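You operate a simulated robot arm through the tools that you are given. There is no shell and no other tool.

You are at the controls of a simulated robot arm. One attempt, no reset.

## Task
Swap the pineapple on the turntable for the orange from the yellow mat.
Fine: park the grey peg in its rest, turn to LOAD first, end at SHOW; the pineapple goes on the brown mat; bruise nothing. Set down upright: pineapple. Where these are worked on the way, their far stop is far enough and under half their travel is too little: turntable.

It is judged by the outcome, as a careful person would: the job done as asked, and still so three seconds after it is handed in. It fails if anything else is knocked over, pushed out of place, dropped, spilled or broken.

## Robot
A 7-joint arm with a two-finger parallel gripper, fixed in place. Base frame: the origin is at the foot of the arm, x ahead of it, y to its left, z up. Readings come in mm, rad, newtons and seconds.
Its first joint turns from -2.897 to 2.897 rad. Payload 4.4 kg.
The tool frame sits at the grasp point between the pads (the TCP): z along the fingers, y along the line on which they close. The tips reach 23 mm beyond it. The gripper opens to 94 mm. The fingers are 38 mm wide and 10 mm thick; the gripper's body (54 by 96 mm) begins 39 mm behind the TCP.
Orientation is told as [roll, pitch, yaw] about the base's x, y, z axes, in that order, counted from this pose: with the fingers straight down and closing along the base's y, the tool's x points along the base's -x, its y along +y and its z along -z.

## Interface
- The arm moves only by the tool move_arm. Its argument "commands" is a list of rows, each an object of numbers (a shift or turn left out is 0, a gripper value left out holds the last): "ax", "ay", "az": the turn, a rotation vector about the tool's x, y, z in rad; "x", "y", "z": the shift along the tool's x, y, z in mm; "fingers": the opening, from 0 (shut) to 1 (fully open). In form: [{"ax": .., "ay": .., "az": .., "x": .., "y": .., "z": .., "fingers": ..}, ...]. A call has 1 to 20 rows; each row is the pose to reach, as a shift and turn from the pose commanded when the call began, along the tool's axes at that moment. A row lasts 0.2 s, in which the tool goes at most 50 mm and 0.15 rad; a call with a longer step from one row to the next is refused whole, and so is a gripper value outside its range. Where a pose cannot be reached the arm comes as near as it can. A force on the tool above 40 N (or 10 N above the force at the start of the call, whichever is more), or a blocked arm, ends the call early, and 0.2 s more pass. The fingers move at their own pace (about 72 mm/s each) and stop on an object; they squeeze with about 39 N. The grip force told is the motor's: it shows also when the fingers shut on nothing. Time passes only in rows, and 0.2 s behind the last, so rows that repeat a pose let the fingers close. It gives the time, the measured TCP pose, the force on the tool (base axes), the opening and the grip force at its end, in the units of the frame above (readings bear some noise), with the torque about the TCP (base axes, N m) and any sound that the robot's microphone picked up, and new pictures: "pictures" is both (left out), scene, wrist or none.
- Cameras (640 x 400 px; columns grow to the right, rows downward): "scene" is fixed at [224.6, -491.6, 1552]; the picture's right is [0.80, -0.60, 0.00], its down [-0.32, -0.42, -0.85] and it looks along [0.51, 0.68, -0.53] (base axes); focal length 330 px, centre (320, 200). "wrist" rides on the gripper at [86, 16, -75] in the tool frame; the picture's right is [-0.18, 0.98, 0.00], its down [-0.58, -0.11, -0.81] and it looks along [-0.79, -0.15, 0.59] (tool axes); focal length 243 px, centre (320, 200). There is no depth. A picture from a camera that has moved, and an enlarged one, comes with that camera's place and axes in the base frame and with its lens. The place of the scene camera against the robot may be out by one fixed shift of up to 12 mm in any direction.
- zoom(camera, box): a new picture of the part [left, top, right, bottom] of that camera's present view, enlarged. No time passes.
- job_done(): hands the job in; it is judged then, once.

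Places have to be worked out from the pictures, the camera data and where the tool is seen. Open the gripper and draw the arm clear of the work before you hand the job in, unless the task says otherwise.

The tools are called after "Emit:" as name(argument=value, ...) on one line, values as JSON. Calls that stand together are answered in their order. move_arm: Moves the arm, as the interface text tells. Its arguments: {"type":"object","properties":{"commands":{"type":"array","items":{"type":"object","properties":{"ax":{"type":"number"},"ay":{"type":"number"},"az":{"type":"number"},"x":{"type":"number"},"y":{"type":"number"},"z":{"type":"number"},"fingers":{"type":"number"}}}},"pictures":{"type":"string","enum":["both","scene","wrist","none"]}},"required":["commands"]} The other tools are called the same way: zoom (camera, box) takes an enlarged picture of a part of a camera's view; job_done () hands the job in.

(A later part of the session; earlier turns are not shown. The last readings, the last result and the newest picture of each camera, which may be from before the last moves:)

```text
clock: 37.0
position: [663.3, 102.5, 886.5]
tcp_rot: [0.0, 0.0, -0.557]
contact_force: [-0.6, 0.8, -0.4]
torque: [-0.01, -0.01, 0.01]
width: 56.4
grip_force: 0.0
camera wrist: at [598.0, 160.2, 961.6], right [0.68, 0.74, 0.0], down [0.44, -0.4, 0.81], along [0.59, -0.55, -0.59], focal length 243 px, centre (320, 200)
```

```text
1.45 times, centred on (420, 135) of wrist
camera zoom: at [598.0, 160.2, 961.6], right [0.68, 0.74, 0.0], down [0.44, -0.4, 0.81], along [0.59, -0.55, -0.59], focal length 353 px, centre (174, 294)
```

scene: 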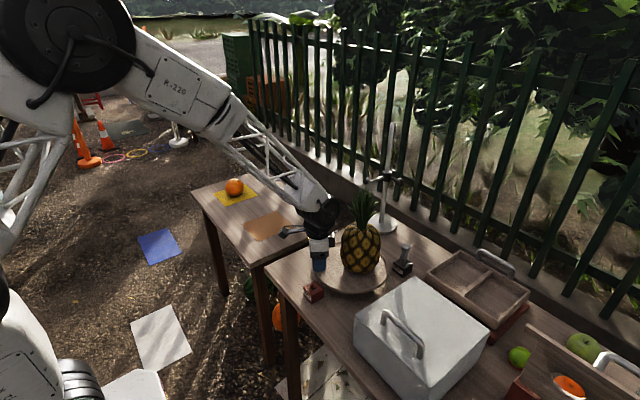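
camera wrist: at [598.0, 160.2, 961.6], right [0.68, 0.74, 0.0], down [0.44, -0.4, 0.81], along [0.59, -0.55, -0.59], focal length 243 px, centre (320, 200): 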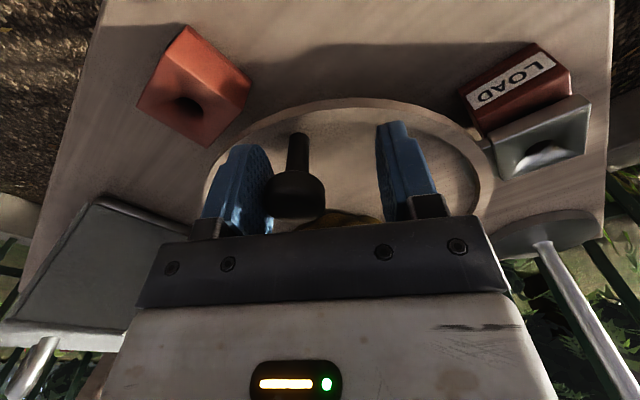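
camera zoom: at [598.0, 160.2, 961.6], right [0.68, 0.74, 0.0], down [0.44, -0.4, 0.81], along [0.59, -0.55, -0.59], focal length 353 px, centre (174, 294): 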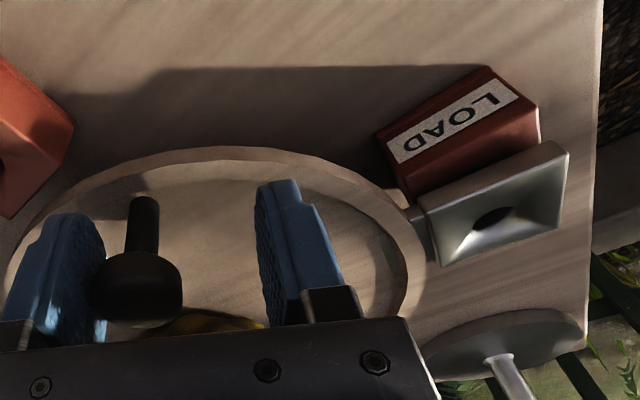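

No stop yet, lug about over LOAD (perhaps 1–2° past by my estimate). Since the far stop counts as far enough, I keep going gently to find it.

Emit:
move_arm(commands=[{"x": 0, "y": 1.3, "az": 0.0131, "fingers": 0.6}, {"x": -0.03, "y": 2.6, "az": 0.0262, "fingers": 0.6}, {"x": -0.08, "y": 3.9, "az": 0.0393, "fingers": 0.6}, {"x": -0.13, "y": 5.1, "az": 0.0524, "fingers": 0.6}, {"x": -0.2, "y": 6.4, "az": 0.0654, "fingers": 0.6}, {"x": -0.3, "y": 7.65, "az": 0.0785, "fingers": 0.6}, {"x": -0.3, "y": 7.65, "az": 0.0785, "fingers": 0.6}])

Emit:
zoom(camera="wrist", box=[200, 30, 640, 240])

```text
clock: 38.6
position: [667.0, 109.1, 886.5]
tcp_rot: [0.0, -0.001, -0.636]
contact_force: [0.1, -0.5, 0.0]
torque: [0.0, 0.0, 0.0]
width: 56.8
grip_force: 0.1
camera wrist: at [607.2, 171.4, 961.9], right [0.73, 0.68, 0.0], down [0.4, -0.43, 0.81], along [0.55, -0.59, -0.59], focal length 243 px, centre (320, 200)
```

scene: 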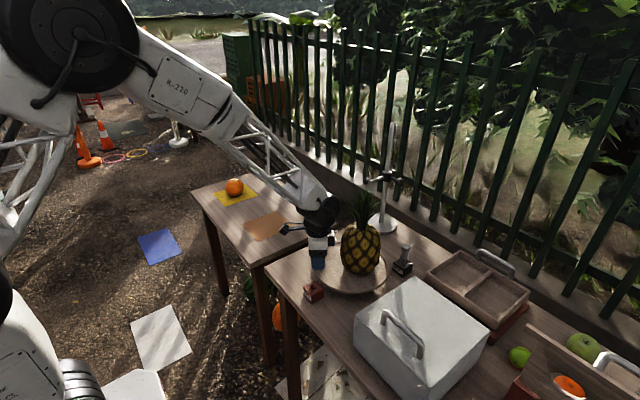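
wrist: 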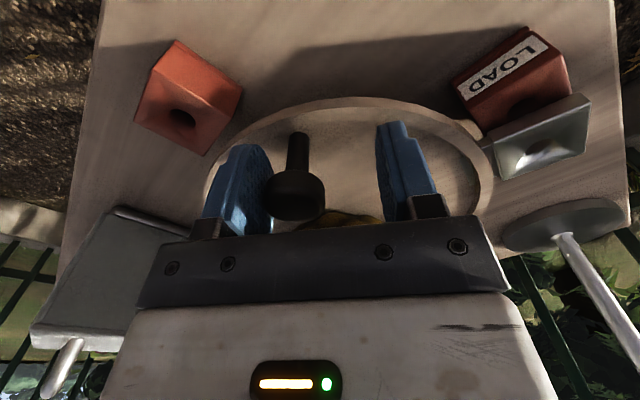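

```text
1.45 times, centred on (420, 135) of wrist
camera zoom: at [607.2, 171.4, 961.9], right [0.73, 0.68, 0.0], down [0.4, -0.43, 0.81], along [0.55, -0.59, -0.59], focal length 353 px, centre (174, 294)
```

zoom: 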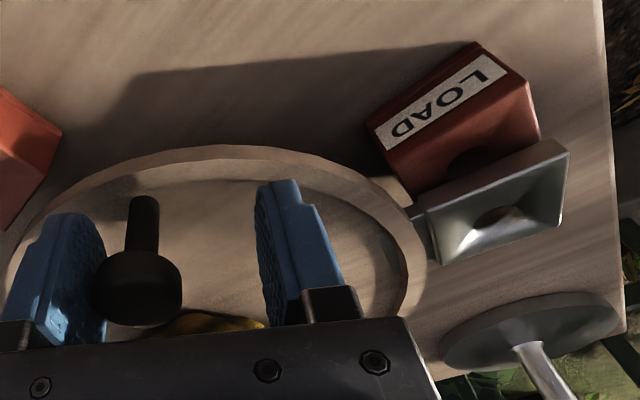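

The lug has now slid past the LOAD block by roughly 7° without meeting a stop. I'll centre on the knob, narrow the fingers, and bring it back ~7° so the lug lines up with LOAD.

Emit:
move_arm(commands=[{"x": -0.24, "y": -6.8, "az": -0.0698, "fingers": 0.6}, {"x": -0.9, "y": -13.3, "az": -0.136, "fingers": 0.5}, {"x": -0.9, "y": -13.3, "az": -0.136, "fingers": 0.4}, {"x": -0.9, "y": -13.3, "az": -0.136, "fingers": 0.37}, {"x": -0.9, "y": -13.3, "az": -0.136, "fingers": 0.37}, {"x": -1.2, "y": -15.3, "az": -0.157, "fingers": 0.37}, {"x": -1.5, "y": -17.0, "az": -0.1745, "fingers": 0.37}, {"x": -2.1, "y": -20.4, "az": -0.2094, "fingers": 0.37}, {"x": -2.9, "y": -23.7, "az": -0.2443, "fingers": 0.37}, {"x": -3.8, "y": -27.0, "az": -0.2793, "fingers": 0.37}, {"x": -3.8, "y": -27.0, "az": -0.2793, "fingers": 0.37}])

Emit:
zoom(camera="wrist", box=[200, 30, 640, 240])

```text
clock: 41.0
position: [654.2, 82.5, 885.5]
tcp_rot: [0.001, -0.001, -0.355]
contact_force: [-0.4, 0.8, -0.1]
torque: [0.03, 0.01, -0.01]
width: 35.0
grip_force: 0.6
camera wrist: at [578.7, 128.4, 961.3], right [0.52, 0.86, 0.0], down [0.51, -0.3, 0.81], along [0.69, -0.42, -0.59], focal length 243 px, centre (320, 200)
```

scene: 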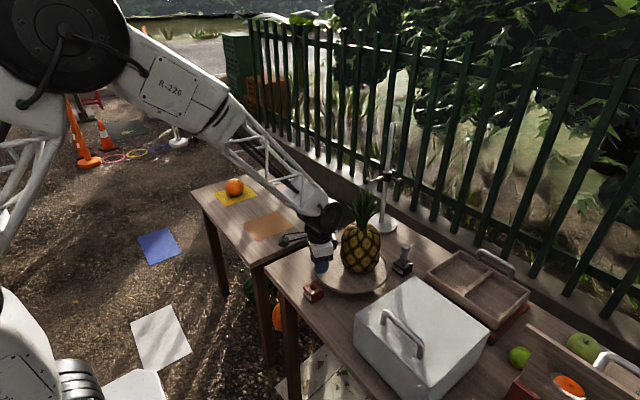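
wrist: 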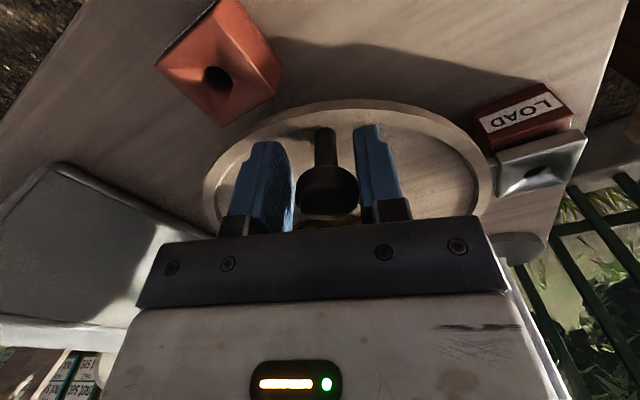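

```text
1.45 times, centred on (420, 135) of wrist
camera zoom: at [578.7, 128.4, 961.3], right [0.52, 0.86, 0.0], down [0.51, -0.3, 0.81], along [0.69, -0.42, -0.59], focal length 353 px, centre (174, 294)
```

zoom: 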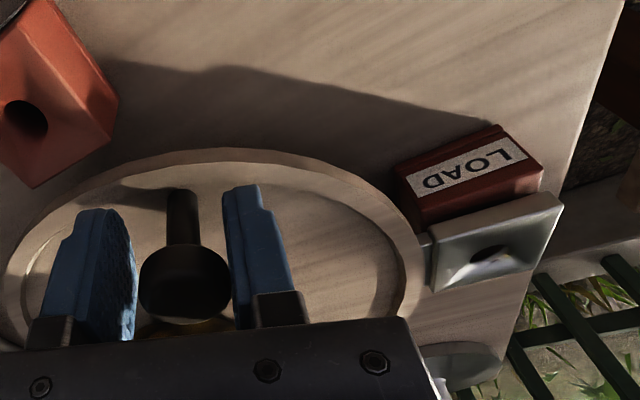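

By both lug-hole projection (≈(750,189) vs LOAD hole (747,191)) and the knob angle, the lug is ~2° past LOAD. I bring it back 2° more, then open the fingers and lift clear.

Emit:
move_arm(commands=[{"x": -0.02, "y": -1.7, "az": -0.0175, "fingers": 0.37}, {"x": -0.1, "y": -3.8, "az": -0.039, "fingers": 0.37}, {"x": -0.1, "y": -3.8, "az": -0.039, "fingers": 0.37}, {"x": -0.05, "y": -2.5, "az": -0.026, "fingers": 0.5}, {"x": -0.05, "y": -1.5, "az": -0.026, "fingers": 0.6}, {"x": -0.05, "y": -1.5, "az": -0.026, "fingers": 0.6}], pictures="none")

Emit:
move_arm(commands=[{"z": -10, "fingers": 0.6}, {"z": -30, "fingers": 0.6}, {"z": -60, "fingers": 0.6}, {"z": -100, "fingers": 0.6}, {"z": -140, "fingers": 0.6}, {"z": -180, "fingers": 0.6}, {"z": -220, "fingers": 0.6}, {"z": -260, "fingers": 0.6}, {"z": -260, "fingers": 0.6}])

Emit:
zoom(camera="scene", box=[290, 180, 410, 310])

Emit:
zoom(camera="wrist", box=[200, 0, 500, 200])

```text
clock: 42.4
position: [655.2, 81.4, 885.3]
tcp_rot: [0.0, 0.001, -0.33]
contact_force: [-0.1, 0.0, -0.2]
torque: [0.02, 0.0, 0.01]
width: 56.4
grip_force: 0.0
```

```text
clock: 44.4
position: [657.0, 84.3, 1145.1]
tcp_rot: [0.001, 0.001, -0.331]
contact_force: [-0.1, 0.2, -0.4]
torque: [0.01, -0.01, -0.01]
width: 56.5
grip_force: 0.0
camera wrist: at [578.3, 126.5, 1220.6], right [0.49, 0.87, 0.0], down [0.51, -0.29, 0.81], along [0.7, -0.4, -0.59], focal length 243 px, centre (320, 200)
```

scene: 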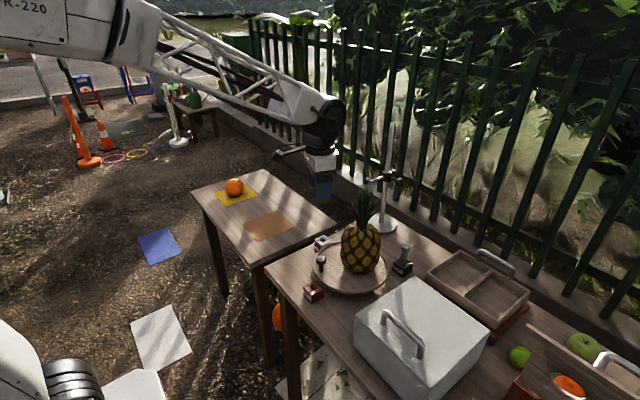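
wrist: 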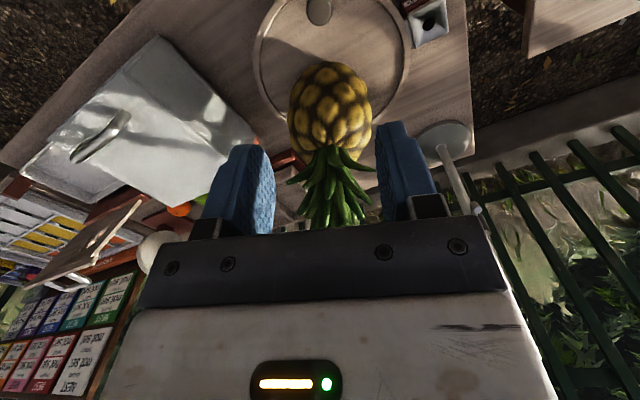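

```text
3.08 times, centred on (350, 245) of scene
camera zoom: at [224.6, -491.6, 1552.0], right [0.8, -0.6, 0.0], down [-0.32, -0.42, -0.85], along [0.51, 0.68, -0.53], focal length 1014 px, centre (228, 62)
```

zoom: 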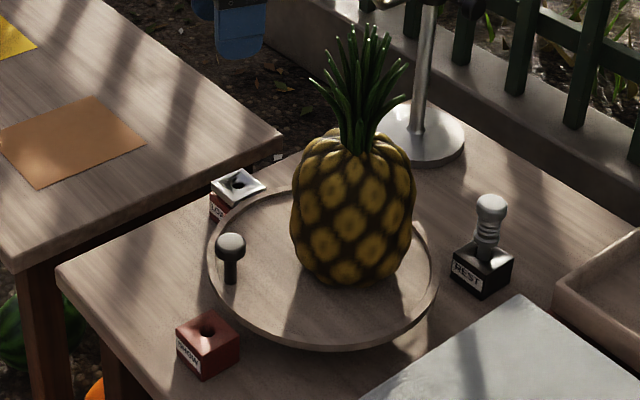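

```text
2.00 times, centred on (350, 100) of wrist
camera zoom: at [578.3, 126.5, 1220.6], right [0.49, 0.87, 0.0], down [0.51, -0.29, 0.81], along [0.7, -0.4, -0.59], focal length 485 px, centre (260, 400)
```

zoom: 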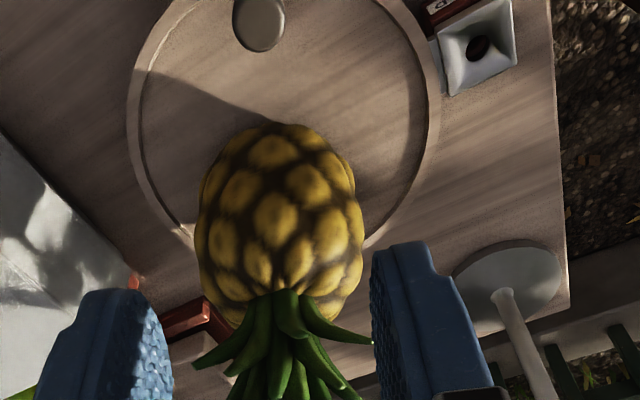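

The lug now sits squarely over the LOAD block. Next is the pineapple, now around (762,38): I back off, square up the yaw and open the fingers, preparing a tilted approach to grip it at the crown's neck.

Emit:
move_arm(commands=[{"x": 9, "y": -17.4, "az": -0.083, "fingers": 0.8}, {"x": 18.2, "y": -34.8, "az": -0.166, "fingers": 1.0}, {"x": 27.3, "y": -52.2, "az": -0.248, "fingers": 1.0}, {"x": 36.4, "y": -69.6, "az": -0.331, "fingers": 1.0}, {"x": 36.4, "y": -69.6, "az": -0.331, "fingers": 1.0}], pictures="none")

Emit:
move_arm(commands=[{"ay": -0.12, "fingers": 1.0}, {"ay": -0.24, "fingers": 1.0}, {"ay": -0.36, "fingers": 1.0}, {"ay": -0.48, "fingers": 1.0}, {"ay": -0.6, "fingers": 1.0}, {"ay": -0.72, "fingers": 1.0}, {"ay": -0.84, "fingers": 1.0}, {"ay": -0.96, "fingers": 1.0}, {"ay": -1.08, "fingers": 1.0}, {"ay": -1.134, "fingers": 1.0}, {"ay": -1.134, "fingers": 1.0}])

```text
clock: 45.6
position: [596.9, 28.1, 1146.3]
tcp_rot: [0.0, 0.001, 0.003]
contact_force: [1.2, -0.3, -0.8]
torque: [0.0, 0.0, 0.01]
width: 94.0
grip_force: 0.0
```

```text
clock: 48.0
position: [597.4, 27.7, 1147.7]
tcp_rot: [0.0, -1.137, 0.001]
contact_force: [0.3, 0.2, 3.3]
torque: [-0.02, 0.13, 0.02]
width: 94.2
grip_force: 0.0
camera wrist: at [493.4, 43.8, 1101.8], right [0.08, 0.98, 0.17], down [-0.49, -0.11, 0.87], along [0.87, -0.15, 0.47], focal length 243 px, centre (320, 200)
```

scene: 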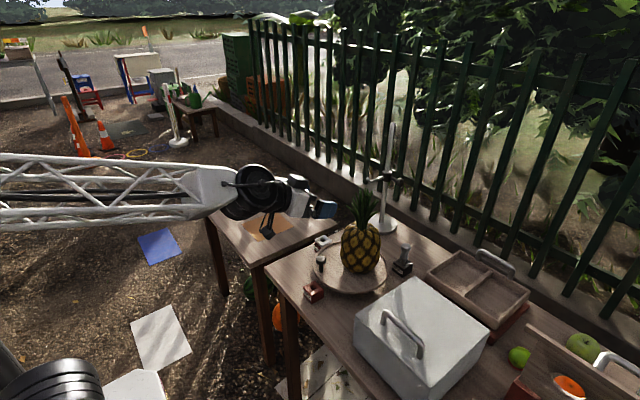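
wrist: 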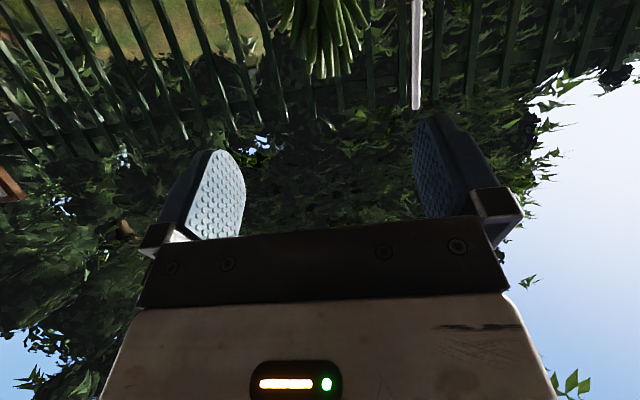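

The tilt (65°) works and the crown is in view. I lower to the neck height (TCP z≈1018) while staying ~110 mm short of the crown, then look.

Emit:
move_arm(commands=[{"x": 23.7, "y": 2.5, "z": 25.6, "fingers": 1.0}, {"x": 47.4, "y": 5, "z": 51.2, "fingers": 1.0}, {"x": 71, "y": 7.5, "z": 76.8, "fingers": 1.0}, {"x": 94.7, "y": 10, "z": 102.4, "fingers": 1.0}, {"x": 94.7, "y": 10, "z": 102.4, "fingers": 1.0}])

Emit:
zoom(camera="wrist", box=[200, 0, 440, 150])

Emit:
zoom(camera="scene", box=[280, 170, 400, 300])

```text
clock: 49.2
position: [651.5, 39.4, 1018.1]
tcp_rot: [0.012, -1.133, -0.013]
contact_force: [0.3, 0.4, -0.8]
torque: [0.02, -0.02, 0.0]
width: 93.7
grip_force: 0.1
camera wrist: at [546.1, 55.3, 971.2], right [0.08, 0.98, 0.17], down [-0.48, -0.11, 0.87], along [0.87, -0.15, 0.47], focal length 243 px, centre (320, 200)
```

scene: 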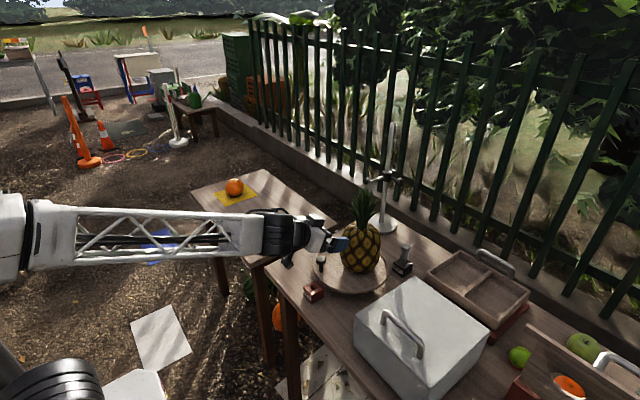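
wrist: 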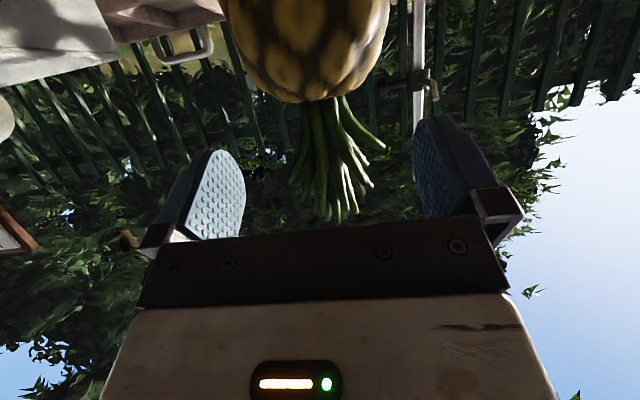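

```text
2.67 times, centred on (320, 75) of wrist
camera zoom: at [546.1, 55.3, 971.2], right [0.08, 0.98, 0.17], down [-0.48, -0.11, 0.87], along [0.87, -0.15, 0.47], focal length 647 px, centre (320, 533)
```

zoom: 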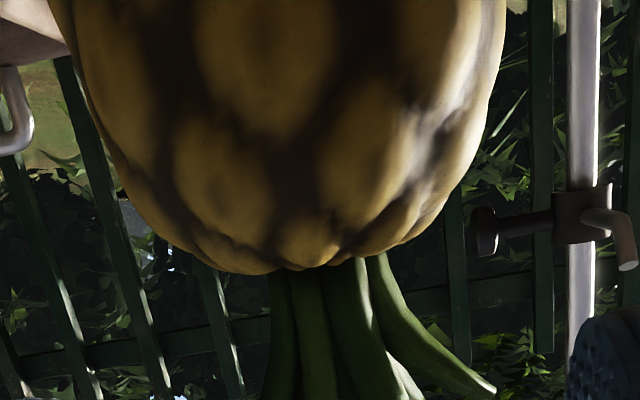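

```text
3.08 times, centred on (340, 235) of scene
camera zoom: at [224.6, -491.6, 1552.0], right [0.8, -0.6, 0.0], down [-0.32, -0.42, -0.85], along [0.51, 0.68, -0.53], focal length 1014 px, centre (258, 92)
```

zoom: 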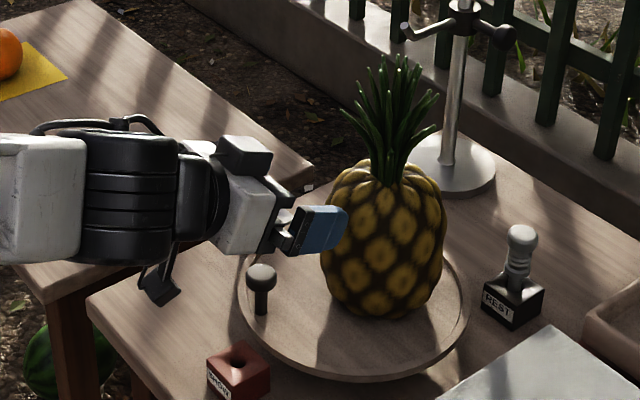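

Body top is at z≈991, crown neck ≈36 mm wide with axis ≈(763,37). I approach horizontally at z≈1017, first stopping with the tips just short of the crown.

Emit:
move_arm(commands=[{"x": -7, "y": -0.5, "z": 15.5, "fingers": 1.0}, {"x": -14, "y": -1, "z": 31, "fingers": 1.0}, {"x": -21, "y": -1.6, "z": 46.5, "fingers": 1.0}, {"x": -28, "y": -2.2, "z": 62, "fingers": 1.0}, {"x": -28, "y": -2.2, "z": 62, "fingers": 1.0}])

Emit:
zoom(camera="wrist", box=[160, 0, 520, 225])

Emit:
zoom(camera="scene", box=[310, 170, 400, 270])

```text
clock: 50.4
position: [718.4, 36.4, 1015.5]
tcp_rot: [-0.001, -1.134, 0.0]
contact_force: [-0.6, 0.1, -0.2]
torque: [0.03, -0.03, -0.02]
width: 93.8
grip_force: 0.1
camera wrist: at [613.5, 51.1, 970.0], right [0.08, 0.98, 0.17], down [-0.48, -0.11, 0.87], along [0.87, -0.15, 0.47], focal length 243 px, centre (320, 200)
```

scene: 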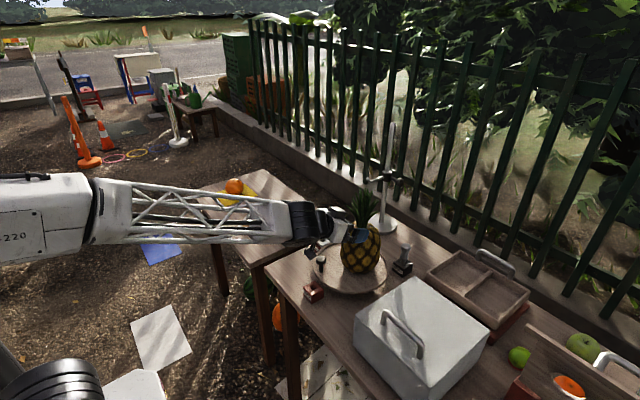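
wrist: 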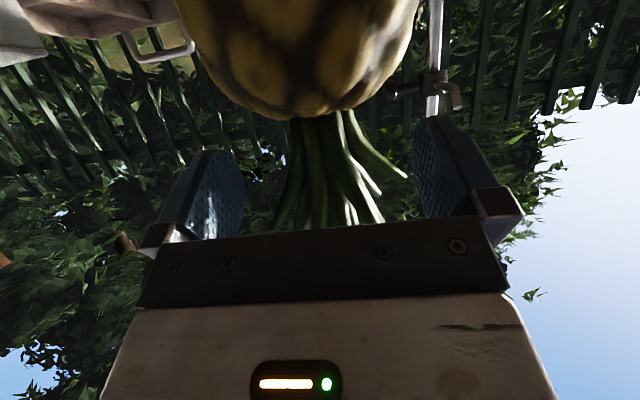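

```text
1.78 times, centred on (340, 112) of wrist
camera zoom: at [613.5, 51.1, 970.0], right [0.08, 0.98, 0.17], down [-0.48, -0.11, 0.87], along [0.87, -0.15, 0.47], focal length 431 px, centre (284, 356)
```

zoom: 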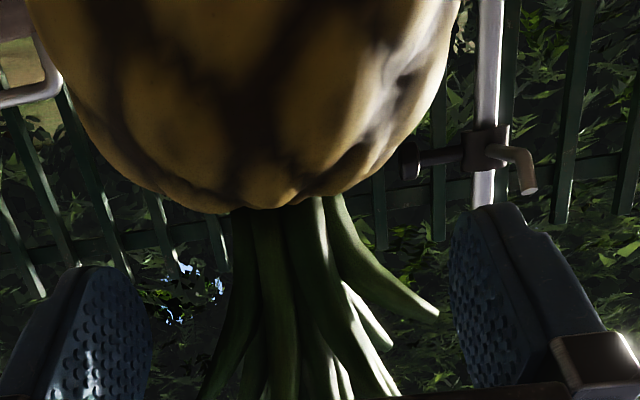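

```text
4.00 times, centred on (355, 220) of scene
camera zoom: at [224.6, -491.6, 1552.0], right [0.8, -0.6, 0.0], down [-0.32, -0.42, -0.85], along [0.51, 0.68, -0.53], focal length 1319 px, centre (180, 120)
```

zoom: 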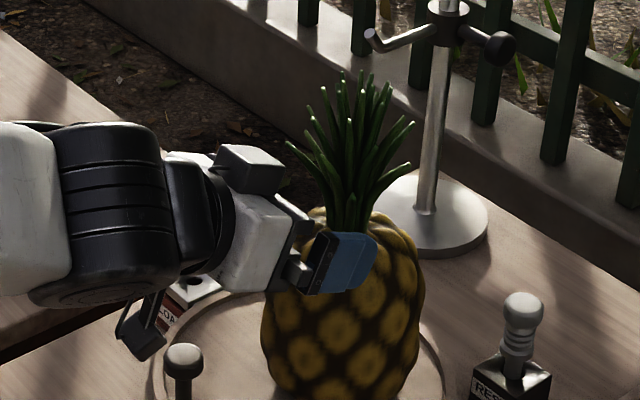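

Fingers straddle the crown cleanly. Before advancing I check the dark box on top of the hand against the leaf tips.

Emit:
zoom(camera="scene", box=[335, 185, 385, 245])

Emit:
zoom(camera="scene", box=[300, 195, 370, 265])

```text
6.67 times, centred on (360, 215) of scene
camera zoom: at [224.6, -491.6, 1552.0], right [0.8, -0.6, 0.0], down [-0.32, -0.42, -0.85], along [0.51, 0.68, -0.53], focal length 2198 px, centre (53, 100)
```

zoom: 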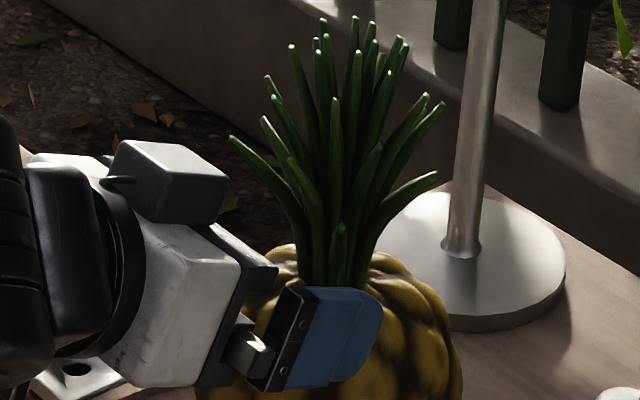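

```text
5.71 times, centred on (335, 230) of scene
camera zoom: at [224.6, -491.6, 1552.0], right [0.8, -0.6, 0.0], down [-0.32, -0.42, -0.85], along [0.51, 0.68, -0.53], focal length 1884 px, centre (234, 29)
```

zoom: 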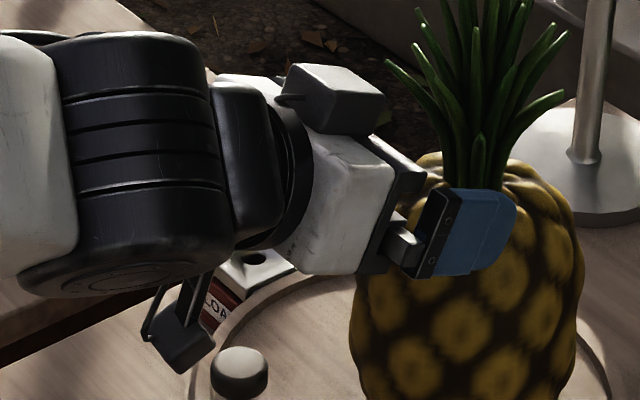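

The dark box on the hand's top stays behind the leaves; the one low leaf points to +y and passes just above the finger. I advance the last ~38 mm slowly so the neck sits between the pads.

Emit:
move_arm(commands=[{"x": -3.8, "y": 0.7, "z": 8.9, "fingers": 1.0}, {"x": -7.5, "y": 1.3, "z": 17.8, "fingers": 1.0}, {"x": -11.3, "y": 2.0, "z": 26.7, "fingers": 1.0}, {"x": -15, "y": 2.6, "z": 35.6, "fingers": 1.0}, {"x": -15, "y": 2.6, "z": 35.6, "fingers": 1.0}])

Emit:
zoom(camera="wrist", box=[160, 0, 520, 240])

Emit:
zoom(camera="scene", box=[325, 180, 385, 270])

```text
clock: 51.6
position: [756.6, 38.4, 1013.6]
tcp_rot: [-0.001, -1.135, 0.002]
contact_force: [0.7, 0.7, -0.4]
torque: [0.01, 0.01, -0.01]
width: 93.8
grip_force: 0.1
camera wrist: at [652.3, 54.2, 968.2], right [0.08, 0.98, 0.17], down [-0.48, -0.11, 0.87], along [0.87, -0.15, 0.47], focal length 243 px, centre (320, 200)
```

scene: 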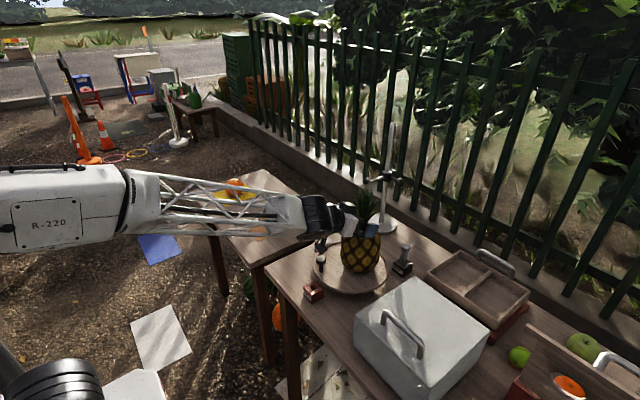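
wrist: 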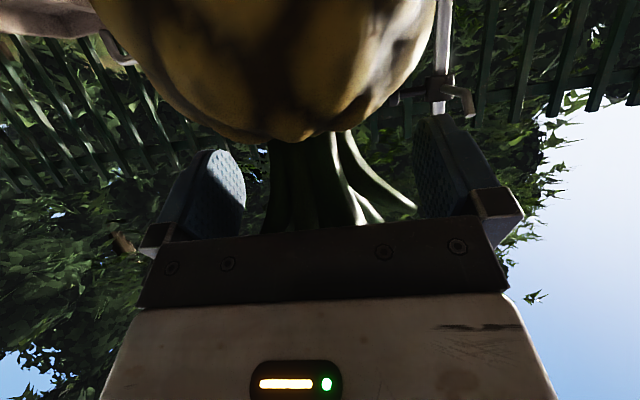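

```text
1.67 times, centred on (340, 120) of wrist
camera zoom: at [652.3, 54.2, 968.2], right [0.08, 0.98, 0.17], down [-0.48, -0.11, 0.87], along [0.87, -0.15, 0.47], focal length 404 px, centre (287, 333)
```

zoom: 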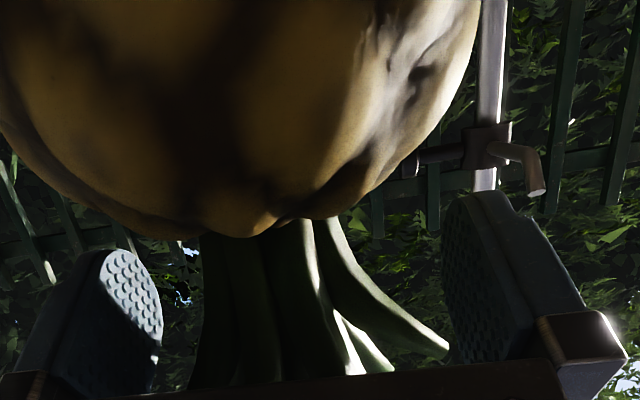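

```text
4.44 times, centred on (355, 225) of scene
camera zoom: at [224.6, -491.6, 1552.0], right [0.8, -0.6, 0.0], down [-0.32, -0.42, -0.85], along [0.51, 0.68, -0.53], focal length 1465 px, centre (164, 89)
```

zoom: 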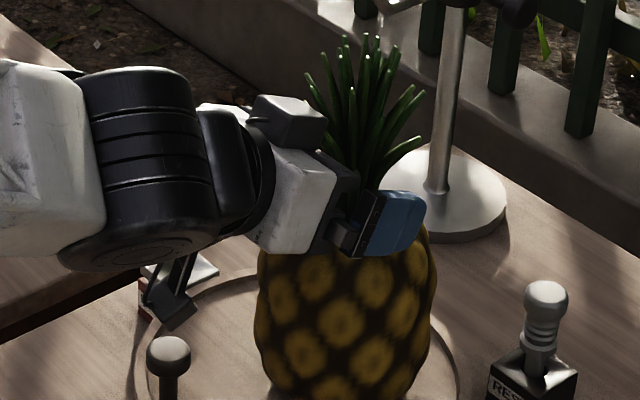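

No contact and the crown axis (≈757,37) lies right at the TCP. I close in stages, first to ~56 mm, checking for uneven contact.

Emit:
move_arm(commands=[{"fingers": 0.85}, {"fingers": 0.75}, {"fingers": 0.65}, {"fingers": 0.6}, {"fingers": 0.6}])

Emit:
zoom(camera="wrist", box=[160, 0, 520, 240])

```text
clock: 52.8
position: [758.0, 38.4, 1014.1]
tcp_rot: [0.001, -1.137, 0.0]
contact_force: [2.7, -6.6, 14.3]
torque: [-0.35, -0.22, 0.02]
width: 59.1
grip_force: 3.0
camera wrist: at [652.5, 54.1, 969.2], right [0.08, 0.98, 0.17], down [-0.49, -0.11, 0.87], along [0.87, -0.15, 0.47], focal length 243 px, centre (320, 200)
```

scene: 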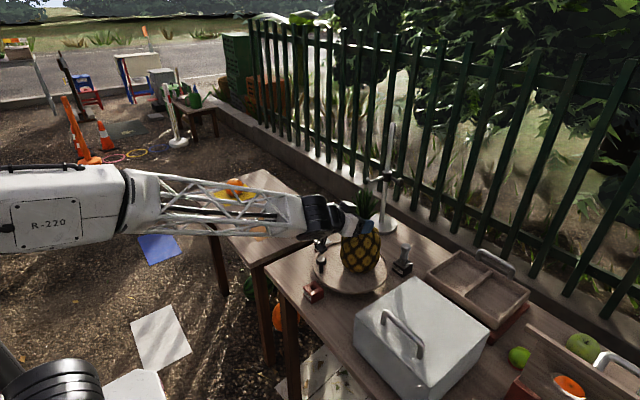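
wrist: 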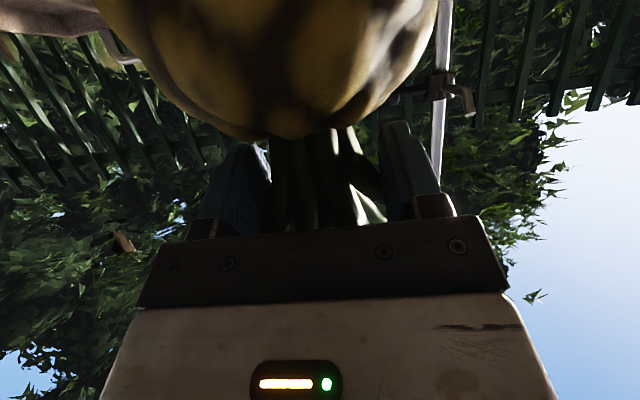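

```text
1.67 times, centred on (340, 120) of wrist
camera zoom: at [652.5, 54.1, 969.2], right [0.08, 0.98, 0.17], down [-0.49, -0.11, 0.87], along [0.87, -0.15, 0.47], focal length 404 px, centre (287, 333)
```

zoom: 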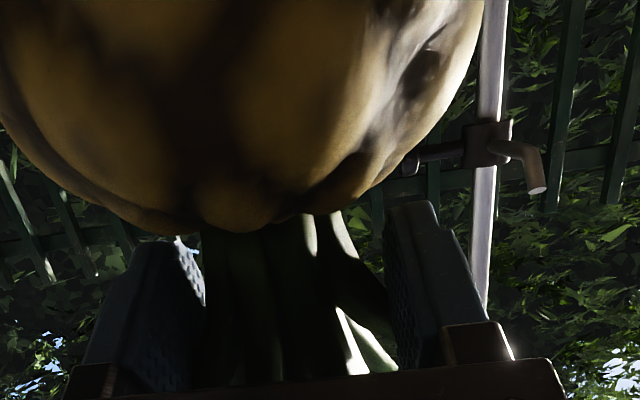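

The upward 14 N reaction suggests the finger undersides meet the pineapple's shoulder. I reopen a little, rise ~8 mm, and try again.

Emit:
move_arm(commands=[{"fingers": 0.7}, {"x": -3.6, "z": -1.7, "fingers": 0.75}, {"x": -7.2, "z": -3.4, "fingers": 0.75}, {"x": -7.2, "z": -3.4, "fingers": 0.75}], pictures="none")

Emit:
move_arm(commands=[{"fingers": 0.7}, {"fingers": 0.66}, {"fingers": 0.62}, {"fingers": 0.62}])

Emit:
zoom(camera="wrist", box=[160, 0, 520, 240])

Emit:
zoom(camera="scene", box=[325, 180, 385, 270])

```text
clock: 53.8
position: [757.8, 39.5, 1022.8]
tcp_rot: [0.001, -1.133, -0.001]
contact_force: [-0.3, -0.4, 0.1]
torque: [-0.01, 0.0, 0.01]
width: 70.6
grip_force: 0.0
```

```text
clock: 54.8
position: [757.2, 38.0, 1022.5]
tcp_rot: [0.0, -1.134, 0.0]
contact_force: [1.0, -2.4, -0.7]
torque: [-0.02, 0.01, 0.01]
width: 59.5
grip_force: 1.7
camera wrist: at [653.0, 54.1, 976.8], right [0.08, 0.98, 0.17], down [-0.48, -0.11, 0.87], along [0.87, -0.15, 0.47], focal length 243 px, centre (320, 200)
```

scene: 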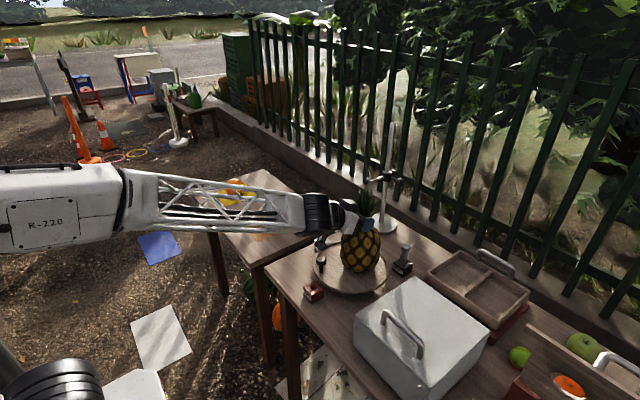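
wrist: 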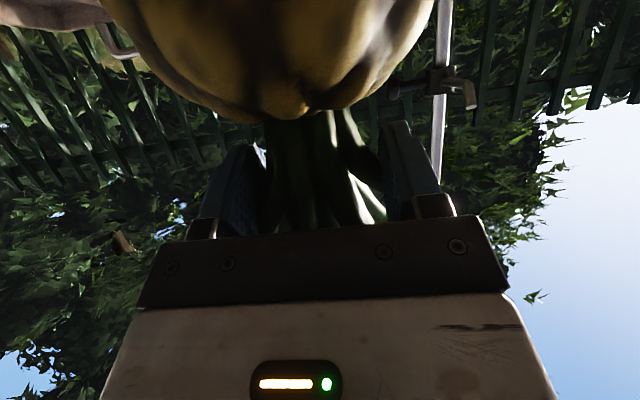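

```text
1.67 times, centred on (340, 120) of wrist
camera zoom: at [653.0, 54.1, 976.8], right [0.08, 0.98, 0.17], down [-0.48, -0.11, 0.87], along [0.87, -0.15, 0.47], focal length 404 px, centre (287, 333)
```

zoom: 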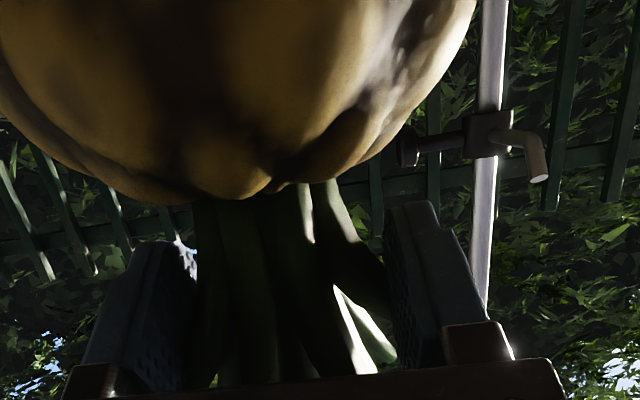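

```text
4.44 times, centred on (355, 225) of scene
camera zoom: at [224.6, -491.6, 1552.0], right [0.8, -0.6, 0.0], down [-0.32, -0.42, -0.85], along [0.51, 0.68, -0.53], focal length 1465 px, centre (164, 89)
```

zoom: 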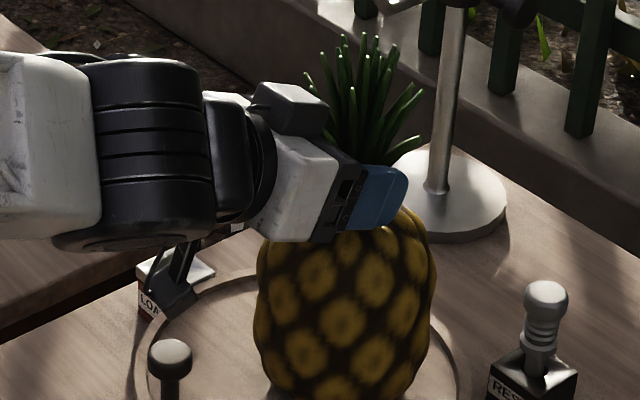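

Light contact on the -y side only; the crown seems centred ≈5 mm toward -y. I shift y by -5 and then close fully.

Emit:
move_arm(commands=[{"y": -2.5, "fingers": 0.66}, {"y": -5, "fingers": 0.66}, {"y": -5, "fingers": 0.6}, {"y": -5, "fingers": 0.56}, {"y": -5, "fingers": 0.56}], pictures="wrist")

Emit:
zoom(camera="wrist", box=[160, 0, 520, 240])

```text
clock: 56.0
position: [757.2, 33.3, 1022.8]
tcp_rot: [0.002, -1.133, 0.001]
contact_force: [0.1, 3.4, 0.7]
torque: [0.05, -0.06, -0.03]
width: 53.5
grip_force: 1.1
camera wrist: at [652.5, 48.7, 976.6], right [0.08, 0.98, 0.17], down [-0.48, -0.11, 0.87], along [0.87, -0.15, 0.47], focal length 243 px, centre (320, 200)
```

wrist: 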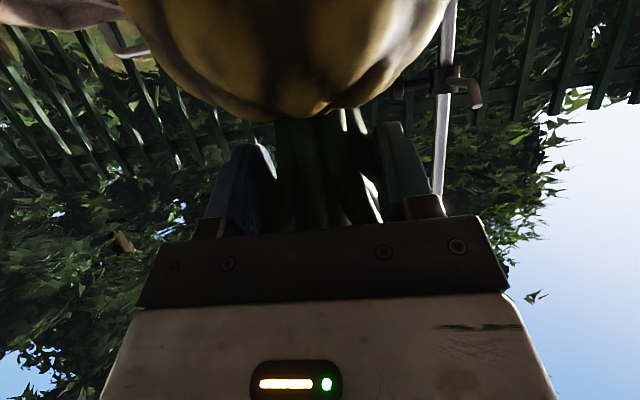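

```text
1.67 times, centred on (340, 120) of wrist
camera zoom: at [652.5, 48.7, 976.6], right [0.08, 0.98, 0.17], down [-0.48, -0.11, 0.87], along [0.87, -0.15, 0.47], focal length 404 px, centre (287, 333)
```

zoom: 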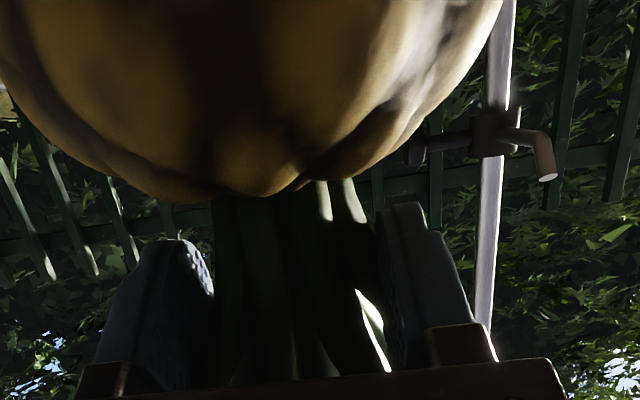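

Contact on both sides now brackets the crown between y≈8 and y≈60, centred at ≈34. I close to full grip.

Emit:
move_arm(commands=[{"y": 0.7, "fingers": 0.5}, {"y": 0.7, "fingers": 0.4}, {"y": 0.7, "fingers": 0.2}, {"y": 0.7, "fingers": 0.0}, {"y": 0.7, "fingers": 0.0}, {"y": 0.7, "fingers": 0.0}])

Emit:
zoom(camera="wrist", box=[160, 0, 520, 240])

Emit:
zoom(camera="scene", box=[310, 180, 400, 300])

```text
clock: 57.4
position: [756.5, 34.3, 1021.9]
tcp_rot: [-0.001, -1.134, 0.001]
contact_force: [-0.7, -1.1, 0.1]
torque: [-0.15, -0.2, -0.03]
width: 51.8
grip_force: 39.2
camera wrist: at [653.0, 49.9, 976.6], right [0.08, 0.98, 0.17], down [-0.48, -0.11, 0.87], along [0.87, -0.15, 0.47], focal length 243 px, centre (320, 200)
```

scene: 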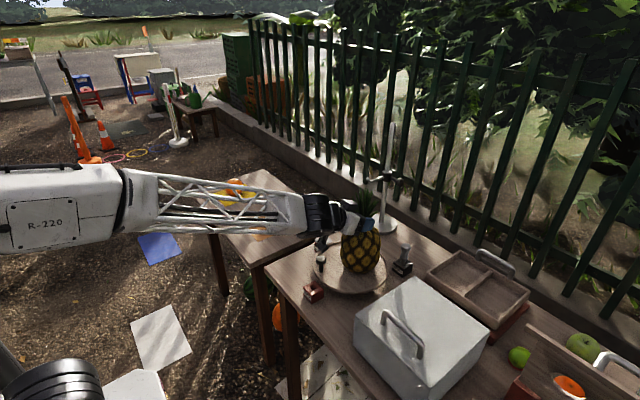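
wrist: 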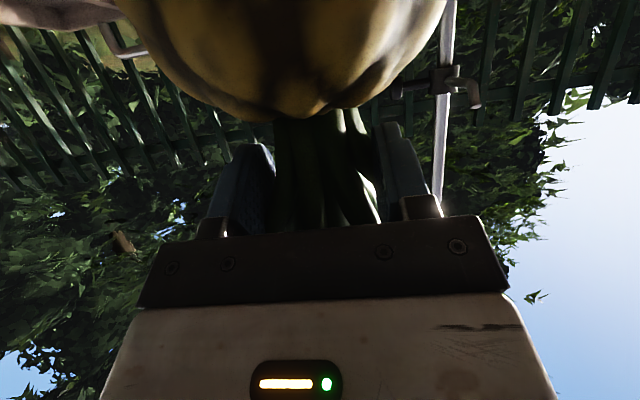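

```text
1.67 times, centred on (340, 120) of wrist
camera zoom: at [653.0, 49.9, 976.6], right [0.08, 0.98, 0.17], down [-0.48, -0.11, 0.87], along [0.87, -0.15, 0.47], focal length 404 px, centre (287, 333)
```

zoom: 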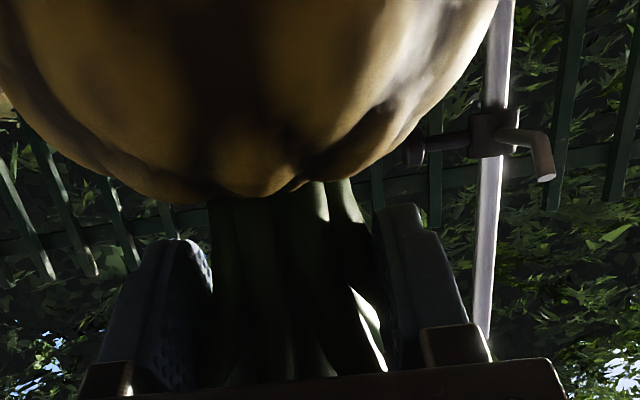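

```text
3.33 times, centred on (355, 240) of scene
camera zoom: at [224.6, -491.6, 1552.0], right [0.8, -0.6, 0.0], down [-0.32, -0.42, -0.85], along [0.51, 0.68, -0.53], focal length 1099 px, centre (203, 67)
```

zoom: 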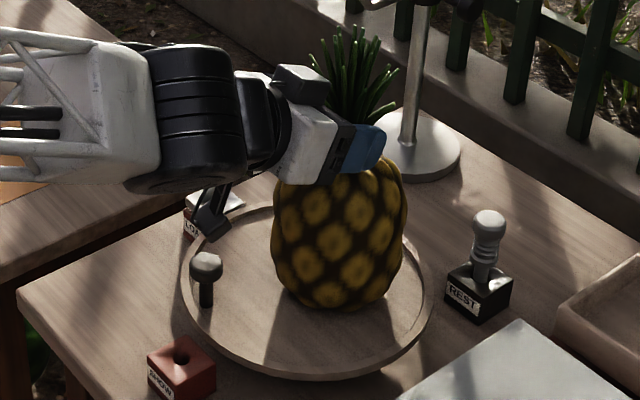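

Solid grip: 51.8 mm wide at 39 N with no net external force. I lift 20 mm slowly and check weight and slip.

Emit:
move_arm(commands=[{"x": -2.7, "z": -1.3, "fingers": 0}, {"x": -6.3, "z": -3.0, "fingers": 0}, {"x": -10.9, "z": -5.1, "fingers": 0}, {"x": -15.4, "z": -7.2, "fingers": 0}, {"x": -18.1, "z": -8.5, "fingers": 0}, {"x": -18.1, "z": -8.5, "fingers": 0}])

Emit:
zoom(camera="scene", box=[310, 180, 400, 300])

Emit:
zoom(camera="wrist", box=[160, 0, 520, 240])

```text
clock: 58.8
position: [757.7, 33.8, 1041.8]
tcp_rot: [0.003, -1.132, -0.001]
contact_force: [-0.6, -1.3, 0.1]
torque: [-0.16, 0.13, -0.03]
width: 51.8
grip_force: 39.0
camera wrist: at [652.3, 49.8, 995.6], right [0.08, 0.98, 0.17], down [-0.48, -0.11, 0.87], along [0.87, -0.15, 0.47], focal length 243 px, centre (320, 200)
```

scene: 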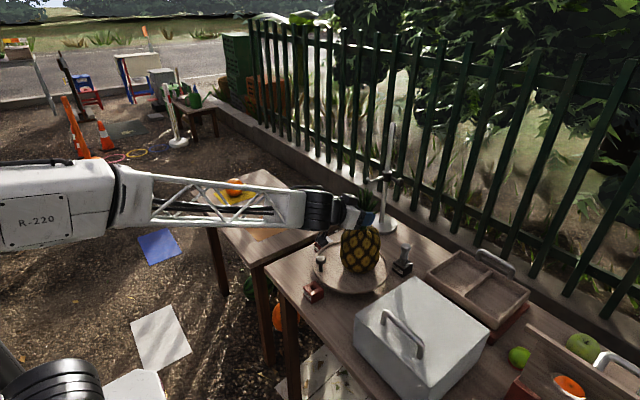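
wrist: 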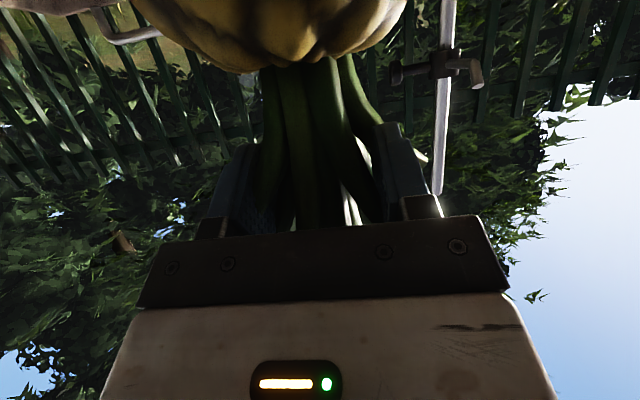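

```text
3.33 times, centred on (355, 240) of scene
camera zoom: at [224.6, -491.6, 1552.0], right [0.8, -0.6, 0.0], down [-0.32, -0.42, -0.85], along [0.51, 0.68, -0.53], focal length 1099 px, centre (203, 67)
```

zoom: 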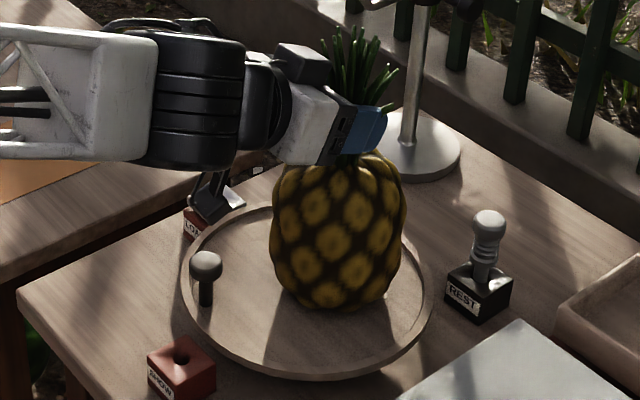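

```text
1.67 times, centred on (340, 120) of wrist
camera zoom: at [652.3, 49.8, 995.6], right [0.08, 0.98, 0.17], down [-0.48, -0.11, 0.87], along [0.87, -0.15, 0.47], focal length 404 px, centre (287, 333)
```

zoom: 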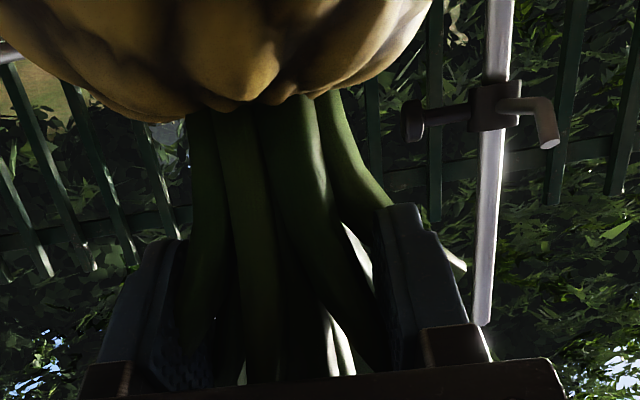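

The body did not rise: the pads slid 20 mm up the crown while the pineapple stayed on the plate. I do a small further 6 mm lift and read the force immediately to judge how much hold there is.

Emit:
move_arm(commands=[{"x": -5.4, "z": -2.5, "fingers": 0}])

Emit:
zoom(camera="scene", box=[320, 180, 400, 290])

Emit:
zoom(camera="wrist", box=[160, 0, 520, 240])

```text
clock: 59.2
position: [755.9, 35.3, 1047.1]
tcp_rot: [-0.001, -1.133, 0.001]
contact_force: [0.2, 0.8, -14.8]
torque: [-0.01, 0.19, -0.01]
width: 51.9
grip_force: 39.1
camera wrist: at [652.1, 49.5, 1001.6], right [0.08, 0.98, 0.17], down [-0.48, -0.11, 0.87], along [0.87, -0.15, 0.47], focal length 243 px, centre (320, 200)
```

scene: 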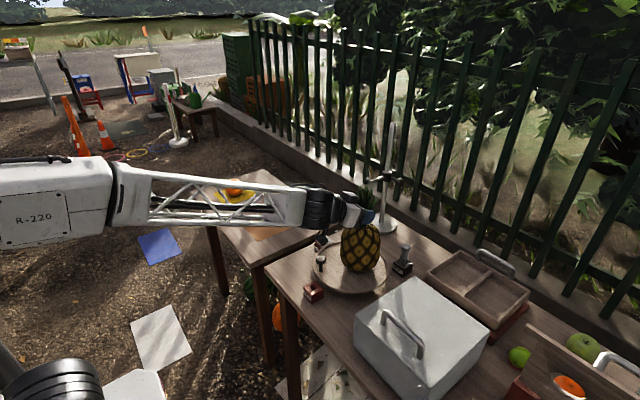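
wrist: 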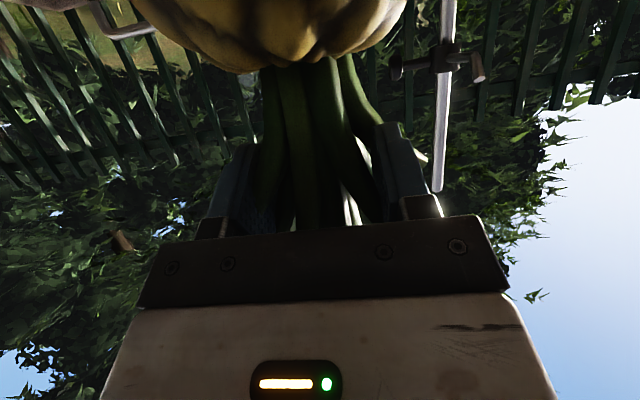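

```text
3.64 times, centred on (360, 235) of scene
camera zoom: at [224.6, -491.6, 1552.0], right [0.8, -0.6, 0.0], down [-0.32, -0.42, -0.85], along [0.51, 0.68, -0.53], focal length 1199 px, centre (174, 73)
```

zoom: 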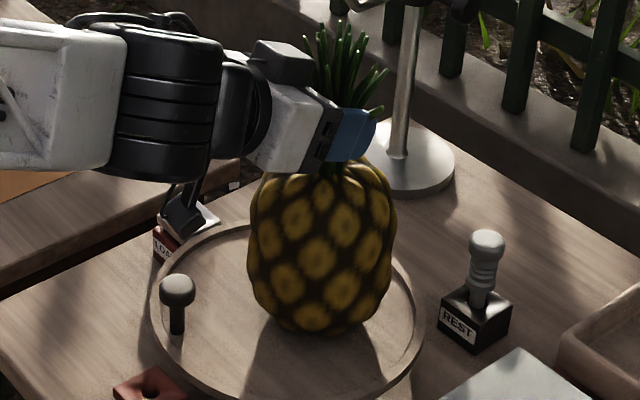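

```text
1.67 times, centred on (340, 120) of wrist
camera zoom: at [652.1, 49.5, 1001.6], right [0.08, 0.98, 0.17], down [-0.48, -0.11, 0.87], along [0.87, -0.15, 0.47], focal length 404 px, centre (287, 333)
```

zoom: 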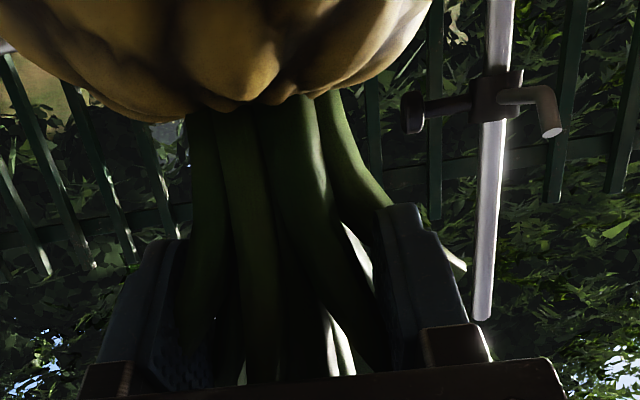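

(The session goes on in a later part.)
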